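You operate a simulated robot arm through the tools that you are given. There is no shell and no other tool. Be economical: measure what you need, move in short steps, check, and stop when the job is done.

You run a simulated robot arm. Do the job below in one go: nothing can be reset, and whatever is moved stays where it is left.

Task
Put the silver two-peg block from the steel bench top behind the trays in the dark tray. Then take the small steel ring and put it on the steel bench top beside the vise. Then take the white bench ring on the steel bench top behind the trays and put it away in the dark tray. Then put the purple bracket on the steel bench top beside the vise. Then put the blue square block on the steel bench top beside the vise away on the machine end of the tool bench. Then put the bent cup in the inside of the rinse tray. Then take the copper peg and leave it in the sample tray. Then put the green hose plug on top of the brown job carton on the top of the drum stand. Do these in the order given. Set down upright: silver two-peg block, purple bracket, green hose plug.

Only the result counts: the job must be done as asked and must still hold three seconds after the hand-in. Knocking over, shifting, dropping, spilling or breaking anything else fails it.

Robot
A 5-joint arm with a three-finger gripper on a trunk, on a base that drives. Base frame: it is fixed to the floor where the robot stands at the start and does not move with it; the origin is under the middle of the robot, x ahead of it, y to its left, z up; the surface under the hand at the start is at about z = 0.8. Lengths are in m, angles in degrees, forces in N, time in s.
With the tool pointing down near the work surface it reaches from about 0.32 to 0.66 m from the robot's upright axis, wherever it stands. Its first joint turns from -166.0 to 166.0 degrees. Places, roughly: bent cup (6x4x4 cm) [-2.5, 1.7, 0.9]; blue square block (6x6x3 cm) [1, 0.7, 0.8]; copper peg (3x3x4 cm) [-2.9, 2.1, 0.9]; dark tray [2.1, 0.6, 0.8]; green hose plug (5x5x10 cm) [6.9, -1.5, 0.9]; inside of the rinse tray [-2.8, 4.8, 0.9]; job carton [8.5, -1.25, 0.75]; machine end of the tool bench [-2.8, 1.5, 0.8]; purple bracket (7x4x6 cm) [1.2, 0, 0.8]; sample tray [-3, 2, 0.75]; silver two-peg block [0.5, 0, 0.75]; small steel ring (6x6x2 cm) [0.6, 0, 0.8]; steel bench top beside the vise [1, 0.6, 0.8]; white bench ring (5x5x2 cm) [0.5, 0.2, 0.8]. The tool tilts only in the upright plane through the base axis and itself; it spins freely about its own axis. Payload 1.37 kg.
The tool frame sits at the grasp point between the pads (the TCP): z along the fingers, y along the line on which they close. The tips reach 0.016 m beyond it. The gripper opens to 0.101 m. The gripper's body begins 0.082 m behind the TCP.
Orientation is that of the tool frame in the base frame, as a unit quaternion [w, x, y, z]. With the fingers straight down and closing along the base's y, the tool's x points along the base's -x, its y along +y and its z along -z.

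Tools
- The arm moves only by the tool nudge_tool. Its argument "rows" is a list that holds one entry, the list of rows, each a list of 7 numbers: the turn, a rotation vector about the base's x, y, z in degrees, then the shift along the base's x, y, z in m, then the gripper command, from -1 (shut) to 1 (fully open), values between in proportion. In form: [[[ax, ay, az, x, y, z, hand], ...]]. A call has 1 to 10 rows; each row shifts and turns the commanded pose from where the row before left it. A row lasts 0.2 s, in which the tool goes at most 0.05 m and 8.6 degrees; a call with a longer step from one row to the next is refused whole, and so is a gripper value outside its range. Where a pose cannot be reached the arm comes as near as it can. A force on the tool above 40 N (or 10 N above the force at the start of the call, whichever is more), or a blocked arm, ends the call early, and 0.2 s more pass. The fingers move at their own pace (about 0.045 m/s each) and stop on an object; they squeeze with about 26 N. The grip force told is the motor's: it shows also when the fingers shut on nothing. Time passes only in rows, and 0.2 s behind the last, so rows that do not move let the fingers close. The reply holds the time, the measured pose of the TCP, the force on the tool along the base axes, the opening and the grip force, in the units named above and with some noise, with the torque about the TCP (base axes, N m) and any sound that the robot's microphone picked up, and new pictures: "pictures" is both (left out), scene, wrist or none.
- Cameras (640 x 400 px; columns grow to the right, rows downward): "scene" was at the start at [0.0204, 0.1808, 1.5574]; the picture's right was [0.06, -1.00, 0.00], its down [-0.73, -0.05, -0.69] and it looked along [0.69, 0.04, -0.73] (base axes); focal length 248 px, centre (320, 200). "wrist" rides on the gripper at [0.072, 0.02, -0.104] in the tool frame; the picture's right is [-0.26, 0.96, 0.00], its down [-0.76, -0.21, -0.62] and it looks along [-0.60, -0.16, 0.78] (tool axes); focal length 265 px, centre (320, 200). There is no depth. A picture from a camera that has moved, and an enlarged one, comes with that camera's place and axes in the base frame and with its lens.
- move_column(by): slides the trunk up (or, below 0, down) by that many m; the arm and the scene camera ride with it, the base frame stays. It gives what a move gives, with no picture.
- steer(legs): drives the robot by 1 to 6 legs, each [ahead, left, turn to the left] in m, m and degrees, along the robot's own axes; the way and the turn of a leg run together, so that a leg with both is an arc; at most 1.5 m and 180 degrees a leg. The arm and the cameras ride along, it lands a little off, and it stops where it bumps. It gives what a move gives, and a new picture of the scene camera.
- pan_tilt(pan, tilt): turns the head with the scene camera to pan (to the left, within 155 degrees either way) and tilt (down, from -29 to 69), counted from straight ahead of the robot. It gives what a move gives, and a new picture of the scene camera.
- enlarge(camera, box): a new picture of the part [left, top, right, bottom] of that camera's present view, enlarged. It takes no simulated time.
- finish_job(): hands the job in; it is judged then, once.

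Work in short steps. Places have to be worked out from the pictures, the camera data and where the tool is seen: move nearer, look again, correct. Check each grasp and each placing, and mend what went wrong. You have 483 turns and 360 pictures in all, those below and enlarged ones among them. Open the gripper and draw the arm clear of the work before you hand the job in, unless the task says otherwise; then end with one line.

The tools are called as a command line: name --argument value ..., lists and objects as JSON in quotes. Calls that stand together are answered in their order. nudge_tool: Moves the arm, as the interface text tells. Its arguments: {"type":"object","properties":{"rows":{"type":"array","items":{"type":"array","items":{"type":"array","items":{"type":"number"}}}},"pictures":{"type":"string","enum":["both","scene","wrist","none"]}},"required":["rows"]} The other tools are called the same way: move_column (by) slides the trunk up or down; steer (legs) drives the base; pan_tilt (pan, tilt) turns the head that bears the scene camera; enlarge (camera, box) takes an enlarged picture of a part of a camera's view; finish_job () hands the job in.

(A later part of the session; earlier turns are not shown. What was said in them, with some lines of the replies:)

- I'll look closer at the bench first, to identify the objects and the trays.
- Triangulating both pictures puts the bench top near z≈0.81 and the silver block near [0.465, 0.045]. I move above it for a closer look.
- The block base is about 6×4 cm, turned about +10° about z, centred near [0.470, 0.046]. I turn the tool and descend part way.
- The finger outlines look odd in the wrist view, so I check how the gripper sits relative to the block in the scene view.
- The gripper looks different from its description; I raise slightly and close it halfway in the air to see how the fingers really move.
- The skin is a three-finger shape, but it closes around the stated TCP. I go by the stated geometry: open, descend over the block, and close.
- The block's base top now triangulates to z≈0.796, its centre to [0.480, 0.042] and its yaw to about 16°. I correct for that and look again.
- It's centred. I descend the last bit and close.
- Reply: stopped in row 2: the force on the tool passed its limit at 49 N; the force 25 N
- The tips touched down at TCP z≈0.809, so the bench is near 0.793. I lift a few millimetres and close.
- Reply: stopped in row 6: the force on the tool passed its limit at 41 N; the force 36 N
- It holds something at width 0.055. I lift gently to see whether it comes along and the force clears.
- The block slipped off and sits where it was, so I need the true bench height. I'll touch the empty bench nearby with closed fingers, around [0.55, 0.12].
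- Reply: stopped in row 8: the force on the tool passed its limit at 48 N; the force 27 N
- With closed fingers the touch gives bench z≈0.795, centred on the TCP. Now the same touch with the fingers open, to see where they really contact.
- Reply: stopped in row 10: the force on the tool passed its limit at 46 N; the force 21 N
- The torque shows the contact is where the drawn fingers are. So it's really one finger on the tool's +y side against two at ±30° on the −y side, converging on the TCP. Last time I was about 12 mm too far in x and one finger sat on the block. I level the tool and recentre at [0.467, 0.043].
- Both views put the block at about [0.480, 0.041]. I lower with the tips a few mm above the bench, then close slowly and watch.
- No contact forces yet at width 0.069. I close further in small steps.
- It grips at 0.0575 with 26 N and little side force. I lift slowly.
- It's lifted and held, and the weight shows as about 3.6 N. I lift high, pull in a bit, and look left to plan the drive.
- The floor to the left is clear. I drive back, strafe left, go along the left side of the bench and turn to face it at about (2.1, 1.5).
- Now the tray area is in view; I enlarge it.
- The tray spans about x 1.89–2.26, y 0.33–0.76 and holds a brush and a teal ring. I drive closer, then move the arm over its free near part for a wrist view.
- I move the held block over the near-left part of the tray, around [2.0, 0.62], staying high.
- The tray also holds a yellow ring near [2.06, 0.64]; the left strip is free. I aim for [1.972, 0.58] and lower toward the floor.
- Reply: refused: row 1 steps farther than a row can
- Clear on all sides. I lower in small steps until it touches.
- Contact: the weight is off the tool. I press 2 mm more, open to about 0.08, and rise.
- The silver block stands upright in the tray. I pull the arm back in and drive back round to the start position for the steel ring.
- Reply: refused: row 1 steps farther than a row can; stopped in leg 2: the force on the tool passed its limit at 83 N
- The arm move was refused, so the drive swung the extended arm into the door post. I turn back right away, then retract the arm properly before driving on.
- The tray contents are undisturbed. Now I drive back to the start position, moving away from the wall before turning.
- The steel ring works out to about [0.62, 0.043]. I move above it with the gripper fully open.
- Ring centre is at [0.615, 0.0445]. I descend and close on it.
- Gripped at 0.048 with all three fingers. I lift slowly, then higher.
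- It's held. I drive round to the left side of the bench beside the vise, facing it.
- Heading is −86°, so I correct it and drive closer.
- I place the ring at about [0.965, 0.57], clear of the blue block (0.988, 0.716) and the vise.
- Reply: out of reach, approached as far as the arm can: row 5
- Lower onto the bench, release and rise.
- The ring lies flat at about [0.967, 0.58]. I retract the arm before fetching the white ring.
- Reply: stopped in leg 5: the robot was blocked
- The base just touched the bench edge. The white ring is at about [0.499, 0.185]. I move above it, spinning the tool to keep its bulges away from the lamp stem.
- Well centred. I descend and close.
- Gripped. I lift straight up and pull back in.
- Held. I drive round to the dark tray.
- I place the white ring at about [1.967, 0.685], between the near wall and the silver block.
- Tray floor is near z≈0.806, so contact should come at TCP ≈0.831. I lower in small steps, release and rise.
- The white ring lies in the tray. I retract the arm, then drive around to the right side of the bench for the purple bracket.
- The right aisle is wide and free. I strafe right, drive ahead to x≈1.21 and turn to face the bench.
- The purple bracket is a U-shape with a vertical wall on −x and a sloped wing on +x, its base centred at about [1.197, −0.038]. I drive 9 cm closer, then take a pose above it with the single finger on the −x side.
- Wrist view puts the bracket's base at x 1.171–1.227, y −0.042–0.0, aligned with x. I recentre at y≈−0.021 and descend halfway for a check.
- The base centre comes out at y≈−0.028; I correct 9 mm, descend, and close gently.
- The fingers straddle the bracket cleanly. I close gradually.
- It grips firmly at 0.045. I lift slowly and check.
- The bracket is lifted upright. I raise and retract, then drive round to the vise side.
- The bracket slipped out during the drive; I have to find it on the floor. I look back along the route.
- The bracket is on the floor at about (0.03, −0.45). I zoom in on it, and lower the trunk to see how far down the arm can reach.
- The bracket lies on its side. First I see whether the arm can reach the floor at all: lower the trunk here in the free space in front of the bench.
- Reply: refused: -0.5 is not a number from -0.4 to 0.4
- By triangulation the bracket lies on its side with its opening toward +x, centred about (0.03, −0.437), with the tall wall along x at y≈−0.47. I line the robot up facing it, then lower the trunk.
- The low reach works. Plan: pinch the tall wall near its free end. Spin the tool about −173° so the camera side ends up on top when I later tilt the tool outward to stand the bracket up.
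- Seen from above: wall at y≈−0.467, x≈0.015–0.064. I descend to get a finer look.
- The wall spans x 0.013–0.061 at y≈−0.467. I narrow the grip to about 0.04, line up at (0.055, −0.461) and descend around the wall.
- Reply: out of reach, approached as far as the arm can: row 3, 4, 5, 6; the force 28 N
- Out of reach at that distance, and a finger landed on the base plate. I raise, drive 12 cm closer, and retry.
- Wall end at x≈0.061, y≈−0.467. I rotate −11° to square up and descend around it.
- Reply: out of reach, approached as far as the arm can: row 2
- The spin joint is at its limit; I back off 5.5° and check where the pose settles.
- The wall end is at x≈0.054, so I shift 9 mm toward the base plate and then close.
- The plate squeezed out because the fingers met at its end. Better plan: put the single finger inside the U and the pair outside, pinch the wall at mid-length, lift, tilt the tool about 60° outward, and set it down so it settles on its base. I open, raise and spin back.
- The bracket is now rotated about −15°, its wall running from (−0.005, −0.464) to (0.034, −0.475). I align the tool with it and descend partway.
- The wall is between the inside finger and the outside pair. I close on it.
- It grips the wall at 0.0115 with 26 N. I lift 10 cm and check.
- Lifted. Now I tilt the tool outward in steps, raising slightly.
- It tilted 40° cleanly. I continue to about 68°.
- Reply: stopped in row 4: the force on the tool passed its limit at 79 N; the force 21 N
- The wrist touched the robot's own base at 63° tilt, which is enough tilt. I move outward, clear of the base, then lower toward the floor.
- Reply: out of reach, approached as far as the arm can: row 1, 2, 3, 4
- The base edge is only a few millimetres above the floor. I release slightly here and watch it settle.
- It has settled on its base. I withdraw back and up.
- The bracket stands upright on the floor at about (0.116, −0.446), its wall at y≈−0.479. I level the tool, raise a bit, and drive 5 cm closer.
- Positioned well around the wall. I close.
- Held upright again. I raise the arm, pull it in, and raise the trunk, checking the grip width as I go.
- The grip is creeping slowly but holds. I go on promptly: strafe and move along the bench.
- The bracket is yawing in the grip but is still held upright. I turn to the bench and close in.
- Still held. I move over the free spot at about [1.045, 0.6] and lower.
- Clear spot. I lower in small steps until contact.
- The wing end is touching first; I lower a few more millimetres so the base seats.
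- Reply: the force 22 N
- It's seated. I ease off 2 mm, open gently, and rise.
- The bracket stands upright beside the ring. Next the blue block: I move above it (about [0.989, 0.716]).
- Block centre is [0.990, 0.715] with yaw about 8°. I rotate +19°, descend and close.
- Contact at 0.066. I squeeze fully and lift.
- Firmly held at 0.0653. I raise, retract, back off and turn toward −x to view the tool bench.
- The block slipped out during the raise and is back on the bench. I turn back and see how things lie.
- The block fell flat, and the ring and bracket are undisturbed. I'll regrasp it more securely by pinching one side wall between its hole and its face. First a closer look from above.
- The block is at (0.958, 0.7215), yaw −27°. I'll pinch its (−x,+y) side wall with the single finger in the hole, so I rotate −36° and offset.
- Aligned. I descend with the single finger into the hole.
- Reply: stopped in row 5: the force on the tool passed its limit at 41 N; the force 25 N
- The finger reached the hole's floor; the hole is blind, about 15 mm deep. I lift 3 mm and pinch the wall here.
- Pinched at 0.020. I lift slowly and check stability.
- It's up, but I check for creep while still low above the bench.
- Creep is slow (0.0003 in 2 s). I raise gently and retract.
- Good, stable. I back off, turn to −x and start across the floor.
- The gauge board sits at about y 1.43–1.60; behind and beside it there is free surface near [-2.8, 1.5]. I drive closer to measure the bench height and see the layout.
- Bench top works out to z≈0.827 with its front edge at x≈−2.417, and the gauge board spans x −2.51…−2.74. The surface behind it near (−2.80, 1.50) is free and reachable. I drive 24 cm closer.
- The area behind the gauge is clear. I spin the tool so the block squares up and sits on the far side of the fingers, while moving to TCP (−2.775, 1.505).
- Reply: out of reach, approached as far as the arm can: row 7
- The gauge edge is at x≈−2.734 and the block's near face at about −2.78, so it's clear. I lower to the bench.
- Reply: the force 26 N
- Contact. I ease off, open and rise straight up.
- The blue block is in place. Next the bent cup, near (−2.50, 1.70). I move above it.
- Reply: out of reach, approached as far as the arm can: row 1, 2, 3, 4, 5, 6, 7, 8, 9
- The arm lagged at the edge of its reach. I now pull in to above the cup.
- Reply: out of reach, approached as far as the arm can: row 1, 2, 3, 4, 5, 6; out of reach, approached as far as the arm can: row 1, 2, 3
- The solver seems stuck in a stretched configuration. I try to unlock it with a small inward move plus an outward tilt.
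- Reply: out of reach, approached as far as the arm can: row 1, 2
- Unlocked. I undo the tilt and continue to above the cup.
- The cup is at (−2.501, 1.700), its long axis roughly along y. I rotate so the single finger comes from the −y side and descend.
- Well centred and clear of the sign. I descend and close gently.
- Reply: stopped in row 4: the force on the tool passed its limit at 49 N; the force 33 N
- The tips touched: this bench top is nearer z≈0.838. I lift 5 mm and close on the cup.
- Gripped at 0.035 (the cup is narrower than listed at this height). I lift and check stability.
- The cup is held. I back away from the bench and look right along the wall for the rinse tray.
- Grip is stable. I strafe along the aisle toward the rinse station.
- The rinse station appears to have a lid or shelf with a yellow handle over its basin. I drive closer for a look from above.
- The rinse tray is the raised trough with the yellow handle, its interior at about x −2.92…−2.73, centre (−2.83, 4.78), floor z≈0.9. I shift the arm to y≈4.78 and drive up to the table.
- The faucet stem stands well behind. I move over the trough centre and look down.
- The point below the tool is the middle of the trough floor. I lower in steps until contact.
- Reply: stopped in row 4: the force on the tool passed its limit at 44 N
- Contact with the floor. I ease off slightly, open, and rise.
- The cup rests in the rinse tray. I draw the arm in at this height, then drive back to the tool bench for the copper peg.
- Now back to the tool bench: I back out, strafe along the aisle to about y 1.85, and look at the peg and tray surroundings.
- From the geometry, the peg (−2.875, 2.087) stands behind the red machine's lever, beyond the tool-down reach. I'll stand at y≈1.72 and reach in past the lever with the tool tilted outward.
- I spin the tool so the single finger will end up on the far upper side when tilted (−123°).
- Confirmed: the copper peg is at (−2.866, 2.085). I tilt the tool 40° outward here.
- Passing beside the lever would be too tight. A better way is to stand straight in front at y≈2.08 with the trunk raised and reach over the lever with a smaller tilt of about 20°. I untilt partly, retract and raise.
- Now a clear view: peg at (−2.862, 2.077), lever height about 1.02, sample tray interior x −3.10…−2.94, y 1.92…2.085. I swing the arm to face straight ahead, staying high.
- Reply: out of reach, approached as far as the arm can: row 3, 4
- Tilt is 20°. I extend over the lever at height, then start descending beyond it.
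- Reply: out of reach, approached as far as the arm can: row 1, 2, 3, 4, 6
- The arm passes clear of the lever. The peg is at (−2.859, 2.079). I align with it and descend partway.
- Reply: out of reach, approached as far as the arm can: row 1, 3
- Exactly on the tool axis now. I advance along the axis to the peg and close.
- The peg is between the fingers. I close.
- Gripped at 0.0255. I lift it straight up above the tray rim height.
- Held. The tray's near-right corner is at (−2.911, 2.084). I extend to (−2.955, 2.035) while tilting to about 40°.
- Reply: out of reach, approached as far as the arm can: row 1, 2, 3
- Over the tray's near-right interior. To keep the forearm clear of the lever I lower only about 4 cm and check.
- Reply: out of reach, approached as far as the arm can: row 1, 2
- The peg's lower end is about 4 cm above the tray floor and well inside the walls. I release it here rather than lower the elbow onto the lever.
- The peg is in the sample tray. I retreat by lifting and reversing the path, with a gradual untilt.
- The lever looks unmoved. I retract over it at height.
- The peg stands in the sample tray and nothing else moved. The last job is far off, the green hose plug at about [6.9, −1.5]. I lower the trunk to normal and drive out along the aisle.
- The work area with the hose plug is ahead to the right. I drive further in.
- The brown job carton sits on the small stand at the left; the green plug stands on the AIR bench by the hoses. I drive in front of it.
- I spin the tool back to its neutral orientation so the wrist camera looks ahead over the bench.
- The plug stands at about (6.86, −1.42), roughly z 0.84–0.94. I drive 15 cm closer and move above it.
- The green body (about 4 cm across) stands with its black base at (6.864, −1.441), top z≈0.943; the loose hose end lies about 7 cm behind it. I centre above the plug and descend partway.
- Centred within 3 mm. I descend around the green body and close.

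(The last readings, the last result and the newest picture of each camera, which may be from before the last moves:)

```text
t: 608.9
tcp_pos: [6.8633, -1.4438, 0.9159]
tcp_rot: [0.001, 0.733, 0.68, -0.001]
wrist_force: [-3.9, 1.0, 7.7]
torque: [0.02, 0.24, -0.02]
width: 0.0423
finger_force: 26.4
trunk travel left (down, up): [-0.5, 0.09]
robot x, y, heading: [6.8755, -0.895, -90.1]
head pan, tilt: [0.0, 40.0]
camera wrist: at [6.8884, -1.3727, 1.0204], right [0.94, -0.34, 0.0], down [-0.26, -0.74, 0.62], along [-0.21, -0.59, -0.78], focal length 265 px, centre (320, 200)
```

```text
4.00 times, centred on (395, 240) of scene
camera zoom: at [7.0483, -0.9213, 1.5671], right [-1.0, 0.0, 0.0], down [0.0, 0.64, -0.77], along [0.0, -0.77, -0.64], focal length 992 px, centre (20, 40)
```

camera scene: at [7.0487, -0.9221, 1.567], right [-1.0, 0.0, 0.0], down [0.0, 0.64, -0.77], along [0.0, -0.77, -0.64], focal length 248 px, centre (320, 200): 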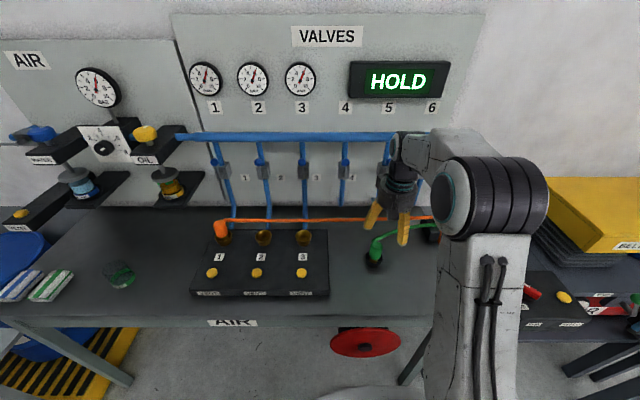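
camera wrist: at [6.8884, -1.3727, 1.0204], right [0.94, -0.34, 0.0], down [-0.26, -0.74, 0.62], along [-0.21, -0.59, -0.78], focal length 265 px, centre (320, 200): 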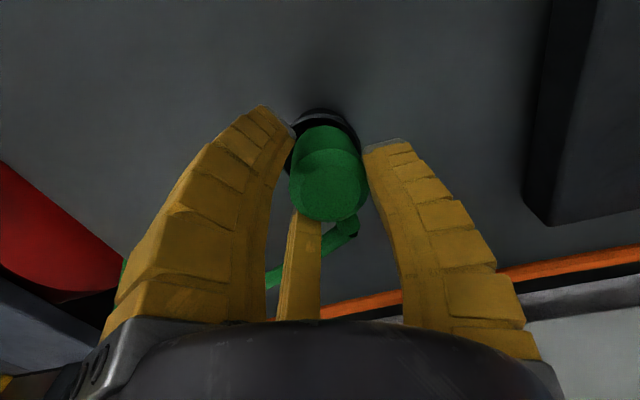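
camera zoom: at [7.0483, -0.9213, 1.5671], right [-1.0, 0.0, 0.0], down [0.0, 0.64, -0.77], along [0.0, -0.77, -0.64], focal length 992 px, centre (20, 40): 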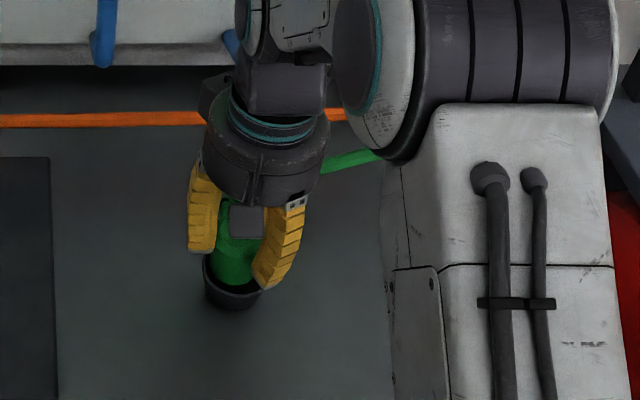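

Gripped at 0.042. I lift slowly to see whether it comes free and whether the base comes along.

nudge_tool --rows '[[[0, 0, 0, 0, 0, 0.005, -0.6], [0, 0, 0, 0, 0, 0.01, -0.6], [0, 0, 0, 0, 0, 0.015, -0.6], [0, 0, 0, 0, 0, 0.02, -0.6], [0, 0, 0, 0, 0, 0, -0.6]]]' --pictures "wrist"

enlarge --camera "scene" --box '[340, 190, 450, 290]'

```text
t: 610.1
tcp_pos: [6.8648, -1.4433, 0.9665]
tcp_rot: [0.0, 0.733, 0.68, -0.001]
wrist_force: [0.9, 0.1, -1.5]
torque: [0.05, 0.07, 0.0]
width: 0.0392
finger_force: 26.5
trunk travel left (down, up): [-0.5, 0.09]
robot x, y, heading: [6.8722, -0.9004, -90.1]
head pan, tilt: [0.0, 40.0]
camera wrist: at [6.8891, -1.373, 1.0703], right [0.94, -0.34, 0.0], down [-0.26, -0.74, 0.62], along [-0.21, -0.58, -0.78], focal length 265 px, centre (320, 200)
```

wrist: 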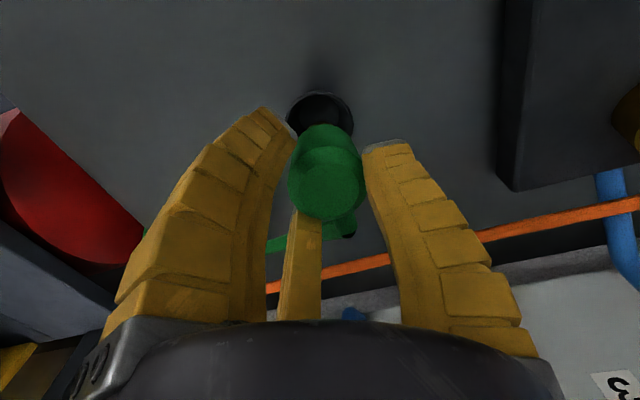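

```text
4.00 times, centred on (395, 240) of scene
camera zoom: at [7.0487, -0.9225, 1.5669], right [-1.0, 0.0, 0.0], down [0.0, 0.64, -0.77], along [0.0, -0.77, -0.64], focal length 992 px, centre (20, 40)
```

zoom: 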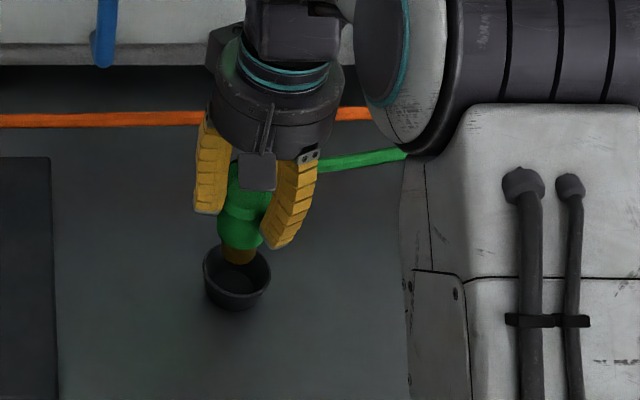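

The plug lifts free of its black holder; it has a brass stub at the bottom. I raise it further and check the grip.

nudge_tool --rows '[[[0, 0, 0, 0, 0, 0.03, -0.8], [0, 0, 0, 0, 0, 0.03, -0.8], [0, 0, 0, 0, 0, 0.03, -0.8], [0, 0, 0, 0, 0.01, 0.03, -0.8], [0, 0, 0, 0, 0.03, 0.02, -0.8], [0, 0, 0, 0, 0.03, 0, -0.8], [0, 0, 0, 0, 0.03, 0, -0.8], [0, 0, 0, 0, 0.03, 0, -0.8], [0, 0, 0, 0, 0, 0, -0.8]]]' --pictures "wrist"

enlarge --camera "scene" --box '[340, 180, 480, 300]'

```text
t: 612.1
tcp_pos: [6.8634, -1.3141, 1.1047]
tcp_rot: [0.0, 0.733, 0.68, 0.0]
wrist_force: [0.7, -0.9, -1.2]
torque: [-0.02, 0.01, -0.03]
width: 0.0391
finger_force: 26.4
trunk travel left (down, up): [-0.5, 0.09]
robot x, y, heading: [6.8692, -0.898, -90.2]
head pan, tilt: [0.0, 40.0]
camera wrist: at [6.8881, -1.2429, 1.2091], right [0.94, -0.34, 0.0], down [-0.26, -0.74, 0.62], along [-0.21, -0.58, -0.78], focal length 265 px, centre (320, 200)
```

wrist: 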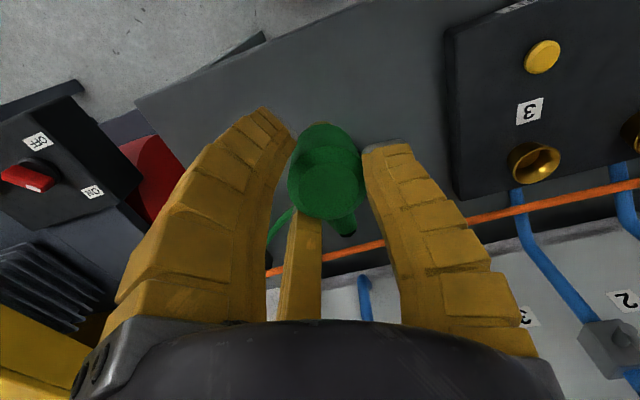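

```text
3.33 times, centred on (410, 240) of scene
camera zoom: at [7.0487, -0.9226, 1.5669], right [-1.0, 0.0, 0.0], down [0.0, 0.64, -0.77], along [0.0, -0.77, -0.64], focal length 827 px, centre (20, 67)
```

zoom: 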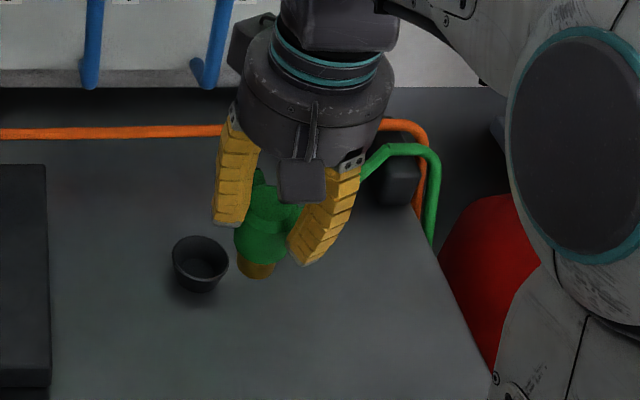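

The plug is held steadily and the holder stayed put. I back off and strafe left to stand in front of the drum stand.

steer --legs '[[-0.35, 0, 0], [0, 1.4, 0]]'

pan_tilt --pan 0 --tilt 45

```text
t: 621.0
tcp_pos: [8.2636, -0.9529, 1.1056]
tcp_rot: [-0.001, 0.727, 0.687, 0.0]
wrist_force: [0.5, -0.4, -0.7]
torque: [0.05, -0.03, -0.02]
width: 0.0371
finger_force: 26.2
trunk travel left (down, up): [-0.5, 0.09]
robot x, y, heading: [8.2671, -0.5397, -89.2]
head pan, tilt: [0.0, 40.0]
camera scene: at [8.4434, -0.5585, 1.5669], right [-1.0, -0.02, 0.0], down [-0.01, 0.64, -0.77], along [0.01, -0.77, -0.64], focal length 248 px, centre (320, 200)
```

scene: 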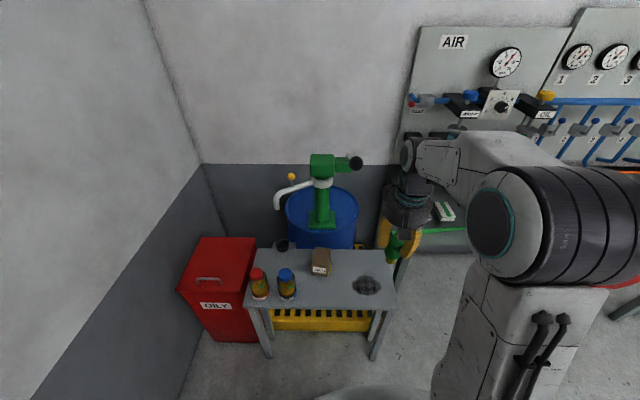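

```text
t: 621.6
tcp_pos: [8.2653, -0.9528, 1.1055]
tcp_rot: [-0.001, 0.727, 0.686, 0.001]
wrist_force: [0.3, -0.6, -1.3]
torque: [0.0, -0.02, 0.02]
width: 0.0374
finger_force: 26.0
trunk travel left (down, up): [-0.5, 0.09]
robot x, y, heading: [8.2651, -0.5375, -89.1]
head pan, tilt: [0.0, 45.0]
camera scene: at [8.4431, -0.5548, 1.5597], right [-1.0, -0.02, 0.0], down [-0.01, 0.71, -0.71], along [0.01, -0.71, -0.71], focal length 248 px, centre (320, 200)
```

scene: 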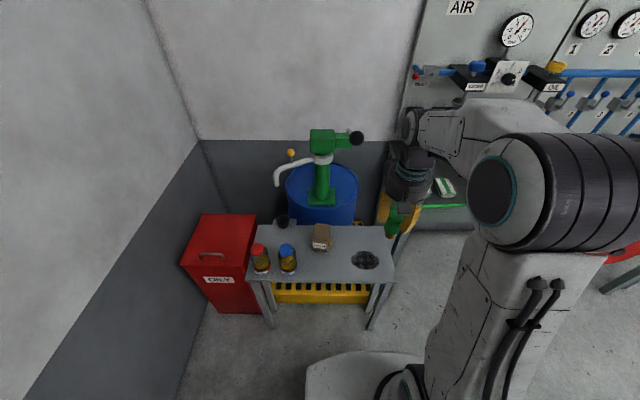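

enlarge --camera "scene" --box '[240, 200, 420, 310]'

enlarge --camera "wrist" --box '[0, 0, 640, 400]'

```text
3.56 times, centred on (330, 255) of scene
camera zoom: at [8.4431, -0.5548, 1.5597], right [-1.0, -0.02, 0.0], down [-0.01, 0.71, -0.71], along [0.01, -0.71, -0.71], focal length 882 px, centre (284, 4)
```

zoom: 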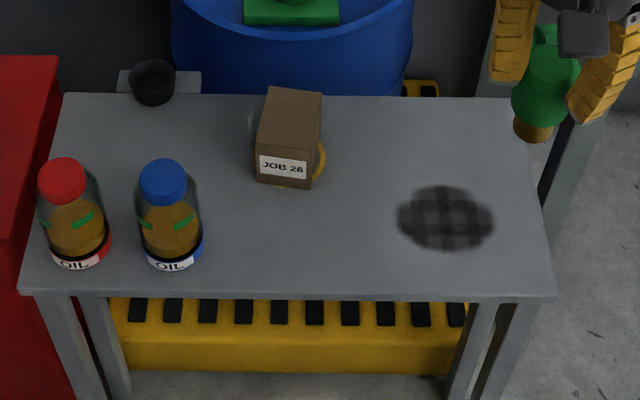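

```text
1.00 times, centred on (320, 200) of wrist (not enlarged: the box is as wide or as high as the picture)
camera zoom: at [8.2882, -0.8819, 1.2092], right [0.95, -0.32, 0.0], down [-0.25, -0.74, 0.62], along [-0.2, -0.59, -0.78], focal length 265 px, centre (320, 200)
```

zoom: 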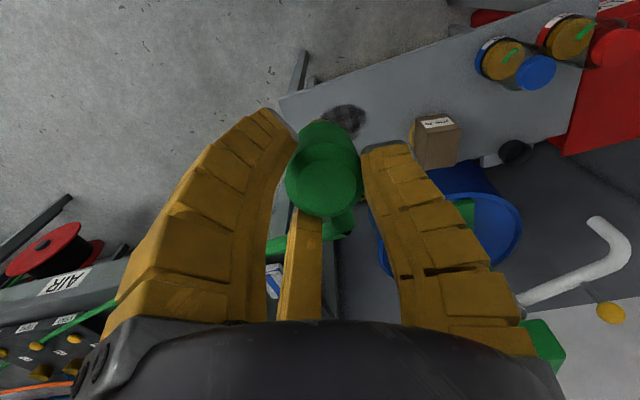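

The carton top is at about (8.442, −1.222), z≈0.71. I drive a bit closer and in line with it.

steer --legs '[[0.15, 0.15, -0.9]]'

enlarge --camera "wrist" --box '[0, 0, 640, 400]'

```text
t: 623.3
tcp_pos: [8.4092, -1.1007, 1.1034]
tcp_rot: [-0.001, 0.733, 0.68, 0.001]
wrist_force: [-0.3, 0.5, -2.0]
torque: [0.04, 0.03, -0.01]
width: 0.0371
finger_force: 25.6
trunk travel left (down, up): [-0.5, 0.09]
robot x, y, heading: [8.4197, -0.6852, -90.0]
head pan, tilt: [0.0, 45.0]
camera scene: at [8.5953, -0.7056, 1.5596], right [-1.0, 0.0, 0.0], down [0.0, 0.71, -0.71], along [0.0, -0.71, -0.71], focal length 248 px, centre (320, 200)
```

scene: 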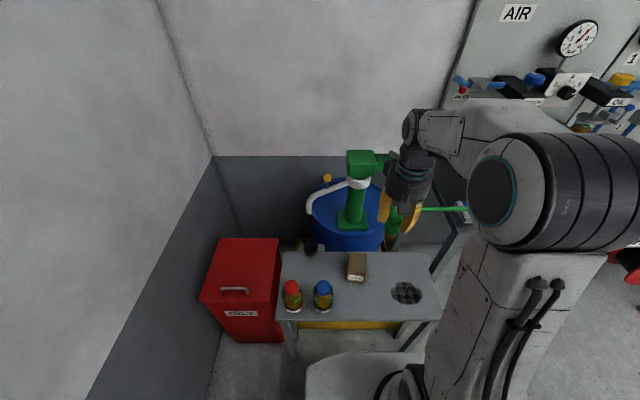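

```text
1.00 times, centred on (320, 200) of wrist (not enlarged: the box is as wide or as high as the picture)
camera zoom: at [8.4345, -1.0297, 1.2091], right [0.94, -0.34, 0.0], down [-0.26, -0.74, 0.62], along [-0.21, -0.58, -0.78], focal length 265 px, centre (320, 200)
```

zoom: 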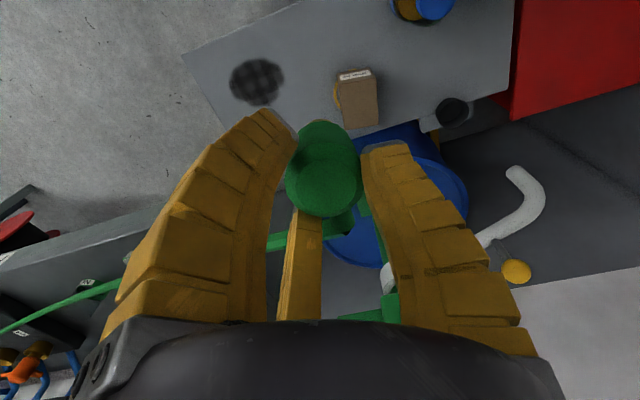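

A green line seems to trail from the plug back toward the AIR bench; I take a closer look before placing it.

enlarge --camera "scene" --box '[320, 140, 500, 270]'

enlarge --camera "wrist" --box '[200, 100, 420, 260]'

```text
3.08 times, centred on (410, 205) of scene
camera zoom: at [8.5953, -0.7056, 1.5596], right [-1.0, 0.0, 0.0], down [0.0, 0.71, -0.71], along [0.0, -0.71, -0.71], focal length 763 px, centre (43, 185)
```

zoom: 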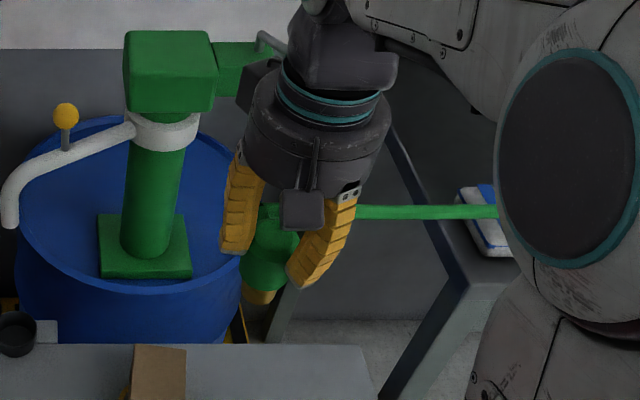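

```text
2.50 times, centred on (310, 180) of wrist
camera zoom: at [8.4345, -1.0297, 1.2091], right [0.94, -0.34, 0.0], down [-0.26, -0.74, 0.62], along [-0.21, -0.58, -0.78], focal length 664 px, centre (345, 250)
```

zoom: 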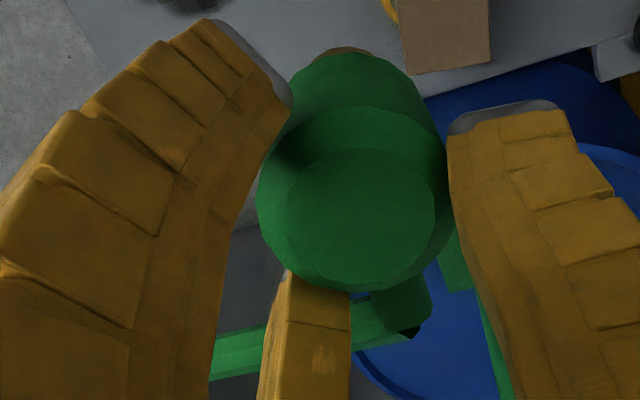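

The hose is tethered to the plug, but the force readings show no noticeable pull. I move over the carton and lower partway.

nudge_tool --rows '[[[0, 0, 0, 0.011, -0.04, 0, -0.8], [0, 0, 0, 0.011, -0.04, 0, -0.8], [0, 0, 0, 0.011, -0.041, 0, -0.8], [0, 0, 0, 0, 0, -0.04, -0.8], [0, 0, 0, 0, 0, -0.04, -0.8], [0, 0, 0, 0, 0, -0.04, -0.8], [0, 0, 0, 0, 0, -0.04, -0.8], [0, 0, 0, 0, 0, -0.04, -0.8], [0, 0, 0, 0, 0, 0, -0.8]]]' --pictures "both"

```text
t: 625.3
tcp_pos: [8.4394, -1.2205, 0.9043]
tcp_rot: [0.0, 0.733, 0.681, 0.0]
wrist_force: [1.0, -0.1, -2.0]
torque: [-0.03, 0.0, 0.01]
width: 0.0369
finger_force: 26.4
trunk travel left (down, up): [-0.5, 0.09]
robot x, y, heading: [8.4207, -0.6811, -90.2]
head pan, tilt: [0.0, 45.0]
camera scene: at [8.5946, -0.7048, 1.5597], right [-1.0, 0.0, 0.0], down [0.0, 0.71, -0.71], along [0.0, -0.71, -0.71], focal length 248 px, centre (320, 200)
camera wrist: at [8.4653, -1.1499, 1.0081], right [0.94, -0.34, 0.0], down [-0.26, -0.74, 0.62], along [-0.21, -0.58, -0.78], focal length 265 px, centre (320, 200)
```

scene: 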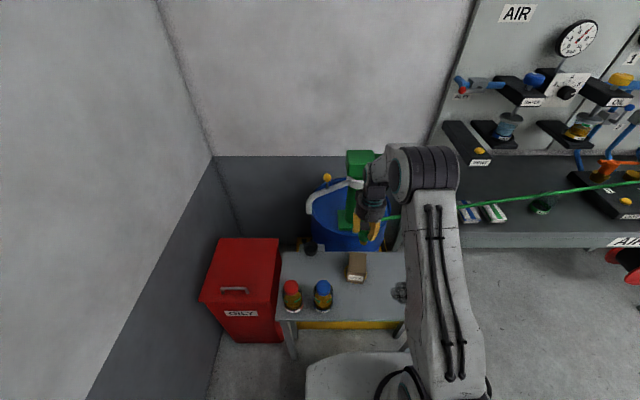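
wrist: 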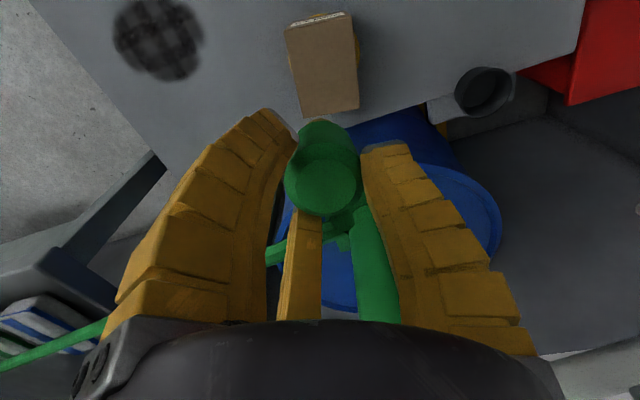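

The carton top centre refines to (8.447, −1.211). I correct and continue down, slowly near contact.

nudge_tool --rows '[[[0, 0, 0, 0.007, 0.009, -0.03, -0.8], [0, 0, 0, 0, 0, -0.03, -0.8], [0, 0, 0, 0, 0, -0.02, -0.8], [0, 0, 0, 0, 0, -0.01, -0.8], [0, 0, 0, 0, 0, 0, -0.8]]]' --pictures "both"

enlarge --camera "scene" --box '[310, 170, 440, 300]'

```text
t: 626.5
tcp_pos: [8.4487, -1.2123, 0.8145]
tcp_rot: [0.0, 0.733, 0.68, 0.0]
wrist_force: [-0.3, 0.6, -1.7]
torque: [0.03, 0.03, 0.03]
width: 0.0368
finger_force: 26.0
trunk travel left (down, up): [-0.5, 0.09]
robot x, y, heading: [8.4187, -0.6826, -90.0]
head pan, tilt: [0.0, 45.0]
camera scene: at [8.5946, -0.7049, 1.5597], right [-1.0, 0.0, 0.0], down [0.0, 0.71, -0.71], along [0.0, -0.71, -0.71], focal length 248 px, centre (320, 200)
camera wrist: at [8.4734, -1.1405, 0.9186], right [0.94, -0.34, 0.0], down [-0.26, -0.74, 0.62], along [-0.21, -0.58, -0.78], focal length 265 px, centre (320, 200)
```

scene: 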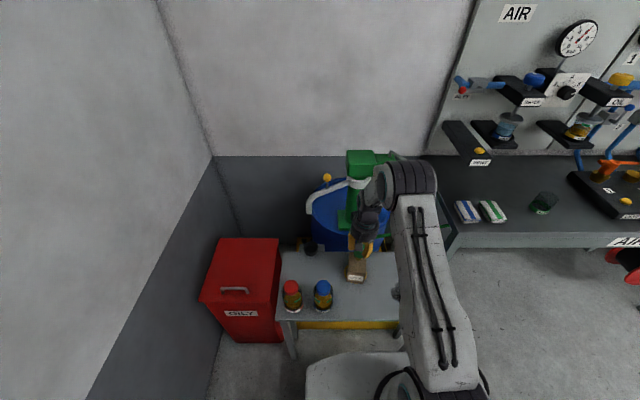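
wrist: 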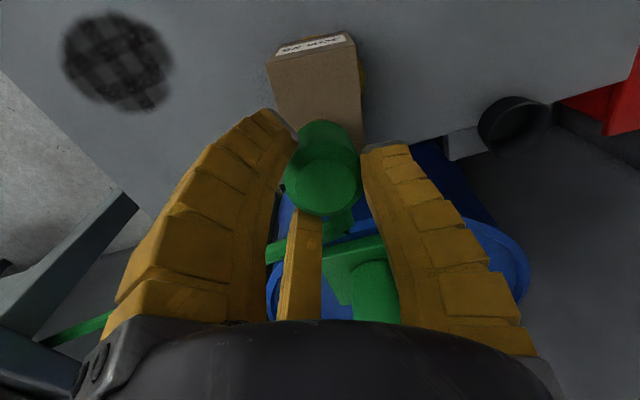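

```text
3.08 times, centred on (375, 235) of scene
camera zoom: at [8.5946, -0.7049, 1.5597], right [-1.0, 0.0, 0.0], down [0.0, 0.71, -0.71], along [0.0, -0.71, -0.71], focal length 763 px, centre (151, 92)
```

zoom: 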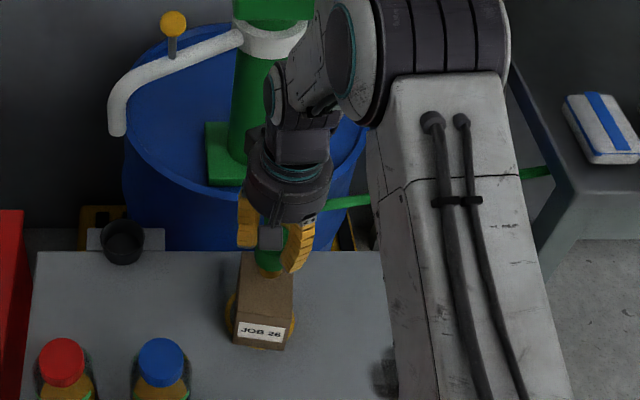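

Aligned within a few mm. I lower in small steps until the stub touches the carton.

nudge_tool --rows '[[[0, 0, 0, 0.001, 0.005, -0.012, -0.8], [0, 0, 0, 0, 0, -0.006, -0.8], [0, 0, 0, 0, 0, -0.005, -0.8], [0, 0, 0, 0, 0, -0.004, -0.8], [0, 0, 0, 0, 0, 0, -0.8]]]' --pictures "none"

enlarge --camera "scene" --box '[330, 200, 410, 300]'

```text
t: 627.7
tcp_pos: [8.4505, -1.2063, 0.7891]
tcp_rot: [0.002, 0.734, 0.68, -0.002]
wrist_force: [0.7, -4.3, 20.5]
torque: [-0.39, 0.0, -0.01]
width: 0.0408
finger_force: 26.2
trunk travel left (down, up): [-0.5, 0.09]
robot x, y, heading: [8.4188, -0.6836, -90.2]
head pan, tilt: [0.0, 45.0]
```

```text
4.00 times, centred on (370, 250) of scene
camera zoom: at [8.5944, -0.7032, 1.5598], right [-1.0, 0.0, 0.0], down [0.0, 0.71, -0.71], along [0.0, -0.71, -0.71], focal length 992 px, centre (120, 0)
```

zoom: 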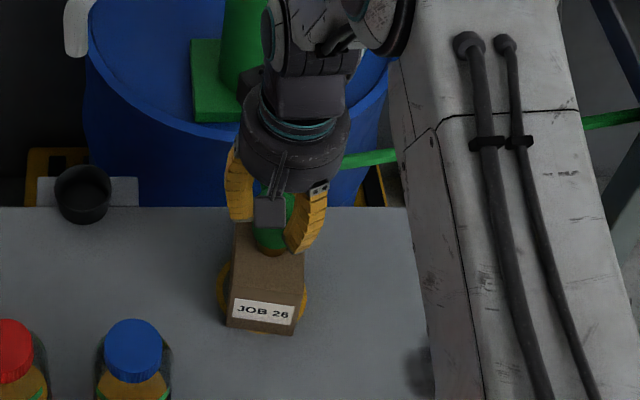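

Contact on the carton top, centred under the grip. I ease off and open gently, staying around it to watch whether it stands.

nudge_tool --rows '[[[0, 0, 0, 0, 0, 0.003, -0.8], [0, 0, 0, 0, 0, 0, -0.8], [0, 0, 0, 0, 0, 0, -0.25], [0, 0, 0, 0, 0, 0, -0.1], [0, 0, 0, 0, 0, 0, 0.0], [0, 0, 0, 0, 0, 0, 0.0]]]' --pictures "wrist"

enlarge --camera "scene" --box '[330, 200, 410, 300]'

```text
t: 629.1
tcp_pos: [8.4497, -1.2069, 0.7902]
tcp_rot: [0.0, 0.733, 0.68, 0.0]
wrist_force: [0.2, 0.0, -0.3]
torque: [0.01, -0.01, 0.0]
width: 0.0543
finger_force: 2.8
trunk travel left (down, up): [-0.5, 0.09]
robot x, y, heading: [8.4152, -0.6841, -89.6]
head pan, tilt: [0.0, 45.0]
camera wrist: at [8.475, -1.1364, 0.8944], right [0.94, -0.34, 0.0], down [-0.26, -0.74, 0.62], along [-0.21, -0.58, -0.78], focal length 265 px, centre (320, 200)
```

wrist: 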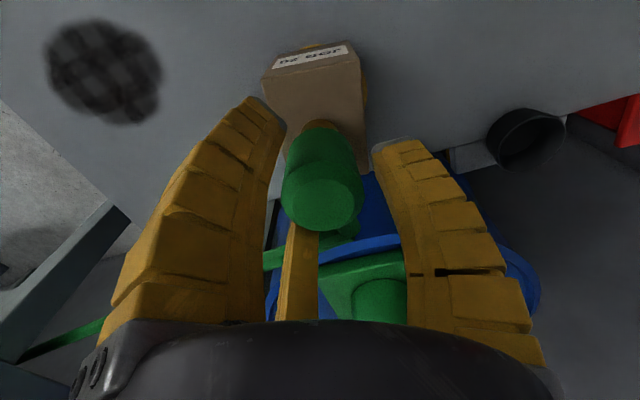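

```text
4.00 times, centred on (370, 250) of scene
camera zoom: at [8.5946, -0.7047, 1.5597], right [-1.0, 0.0, 0.0], down [0.0, 0.71, -0.71], along [0.0, -0.71, -0.71], focal length 992 px, centre (120, 0)
```

zoom: 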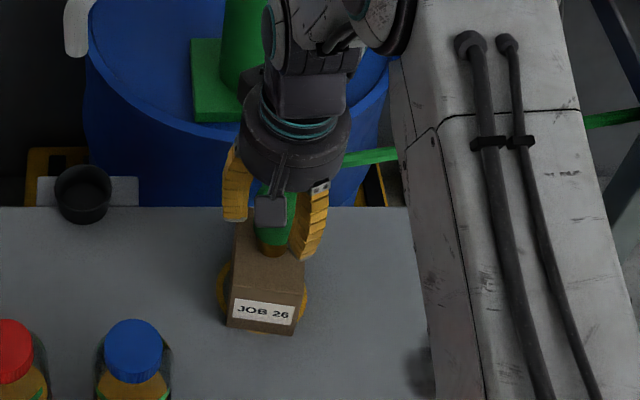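

It stands on its own. I open a touch more and rise straight up slowly.

nudge_tool --rows '[[[0, 0, 0, 0, 0, 0, 0.2], [0, 0, 0, 0, 0, 0, 0.2], [0, 0, 0, 0, 0, 0.01, 0.2], [0, 0, 0, 0, 0, 0.02, 0.2], [0, 0, 0, 0, 0, 0.02, 0.2], [0, 0, 0, 0, 0, 0.03, 0.2], [0, 0, 0, 0, 0, 0.04, 0.2], [0, 0, 0, 0, 0, 0.04, 0.2], [0, 0, 0, 0, 0, 0, 0.2]]]' --pictures "wrist"

enlarge --camera "scene" --box '[320, 180, 440, 300]'

```text
t: 631.1
tcp_pos: [8.4505, -1.2053, 0.9507]
tcp_rot: [-0.001, 0.734, 0.68, 0.0]
wrist_force: [0.5, -0.6, -0.5]
torque: [0.01, 0.0, 0.0]
width: 0.0641
finger_force: 2.7
trunk travel left (down, up): [-0.5, 0.09]
robot x, y, heading: [8.4171, -0.6871, -90.0]
head pan, tilt: [0.0, 45.0]
camera wrist: at [8.4753, -1.1353, 1.0553], right [0.94, -0.34, 0.0], down [-0.26, -0.74, 0.62], along [-0.21, -0.58, -0.78], focal length 265 px, centre (320, 200)
```

wrist: 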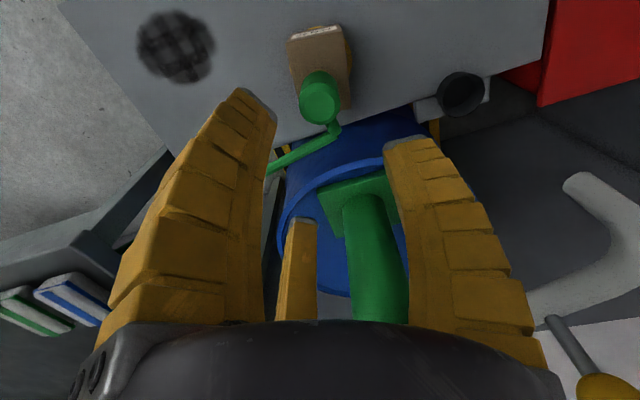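

```text
3.33 times, centred on (380, 240) of scene
camera zoom: at [8.5946, -0.7048, 1.5597], right [-1.0, 0.0, 0.0], down [0.0, 0.71, -0.71], along [0.0, -0.71, -0.71], focal length 827 px, centre (120, 67)
```

zoom: 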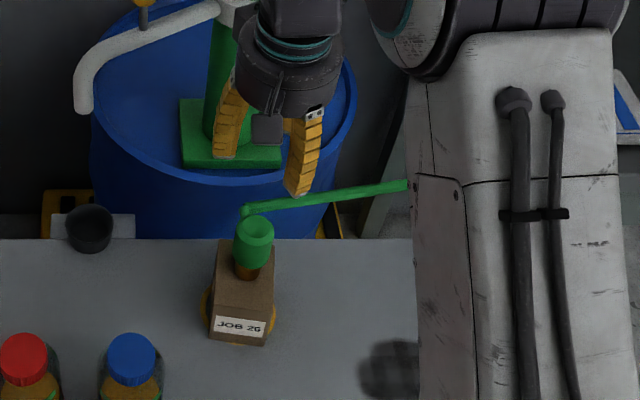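

The plug stands upright on the carton. I raise, draw the arm back, and back the robot off a little, then check.

nudge_tool --rows '[[[0, 0, 0, 0, 0, 0.045, 0.2], [0, 0, 0, 0, 0, 0.045, 0.2], [0, 0, 0, 0, 0.03, 0.03, 0.2], [0, 0, 0, 0, 0.045, 0, 0.2], [0, 0, 0, 0, 0.04, 0, 0.2], [0, 0, 0, 0, 0, 0, 0.2]]]' --pictures "none"

steer --legs '[[-0.3, 0, 0]]'

enlarge --camera "scene" --box '[310, 180, 470, 290]'

```text
t: 632.5
tcp_pos: [8.4501, -1.0921, 1.0693]
tcp_rot: [0.0, 0.733, 0.68, 0.0]
wrist_force: [0.8, -0.9, -0.2]
torque: [0.04, -0.04, -0.05]
width: 0.0643
finger_force: 2.9
trunk travel left (down, up): [-0.5, 0.09]
robot x, y, heading: [8.4208, -0.6816, -89.9]
head pan, tilt: [0.0, 45.0]
```

```text
t: 634.5
tcp_pos: [8.4506, -0.7926, 1.0704]
tcp_rot: [0.0, 0.733, 0.68, 0.0]
wrist_force: [0.6, 0.3, 0.3]
torque: [-0.02, 0.0, 0.02]
width: 0.0638
finger_force: 2.1
trunk travel left (down, up): [-0.5, 0.09]
robot x, y, heading: [8.4194, -0.3847, -90.3]
head pan, tilt: [0.0, 45.0]
camera scene: at [8.595, -0.4051, 1.5597], right [-1.0, 0.0, 0.0], down [0.0, 0.71, -0.71], along [0.0, -0.71, -0.71], focal length 248 px, centre (320, 200)
```

scene: 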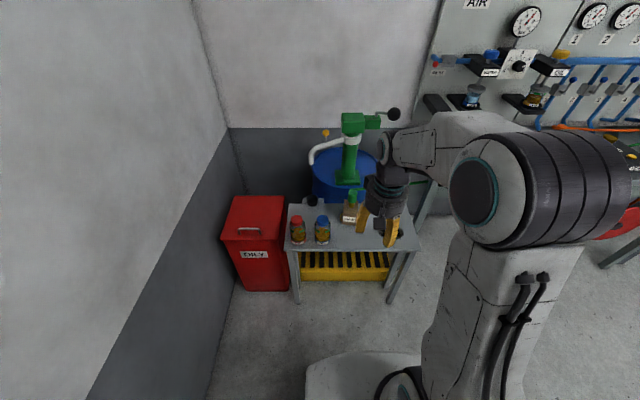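

```text
3.64 times, centred on (390, 235) of scene
camera zoom: at [8.595, -0.4051, 1.5597], right [-1.0, 0.0, 0.0], down [0.0, 0.71, -0.71], along [0.0, -0.71, -0.71], focal length 902 px, centre (66, 73)
```

zoom: 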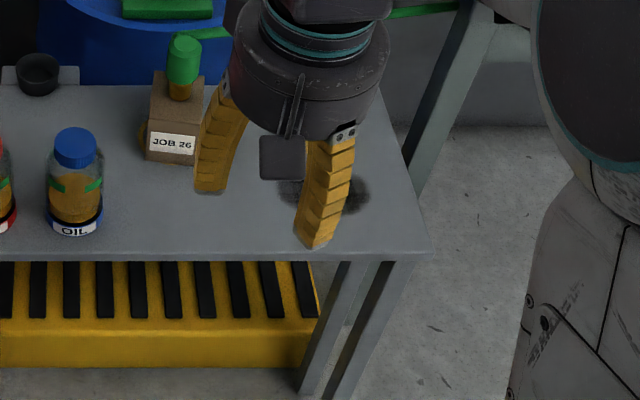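

The plug stands upright on the job carton. I open the gripper fully and hand in.

nudge_tool --rows '[[[0, 0, 0, 0, 0, 0, 1], [0, 0, 0, 0, 0, 0, 1], [0, 0, 0, 0, 0, 0, 1]]]' --pictures "none"

finish_job

```text
t: 635.3
tcp_pos: [8.4505, -0.7943, 1.0698]
tcp_rot: [0.0, 0.733, 0.68, 0.0]
wrist_force: [0.5, -1.1, 0.0]
torque: [-0.01, 0.0, 0.02]
width: 0.1004
finger_force: 0.1
trunk travel left (down, up): [-0.5, 0.09]
robot x, y, heading: [8.4226, -0.3822, -89.9]
head pan, tilt: [0.0, 45.0]
```

```text
The job is handed in.
```

All eight items were set down in the order given and the job is handed in; the three that had to be upright looked upright, but the purple bracket was dropped on the floor and the blue block back onto the bench before I regrasped them, and the arm bumped the door post once.
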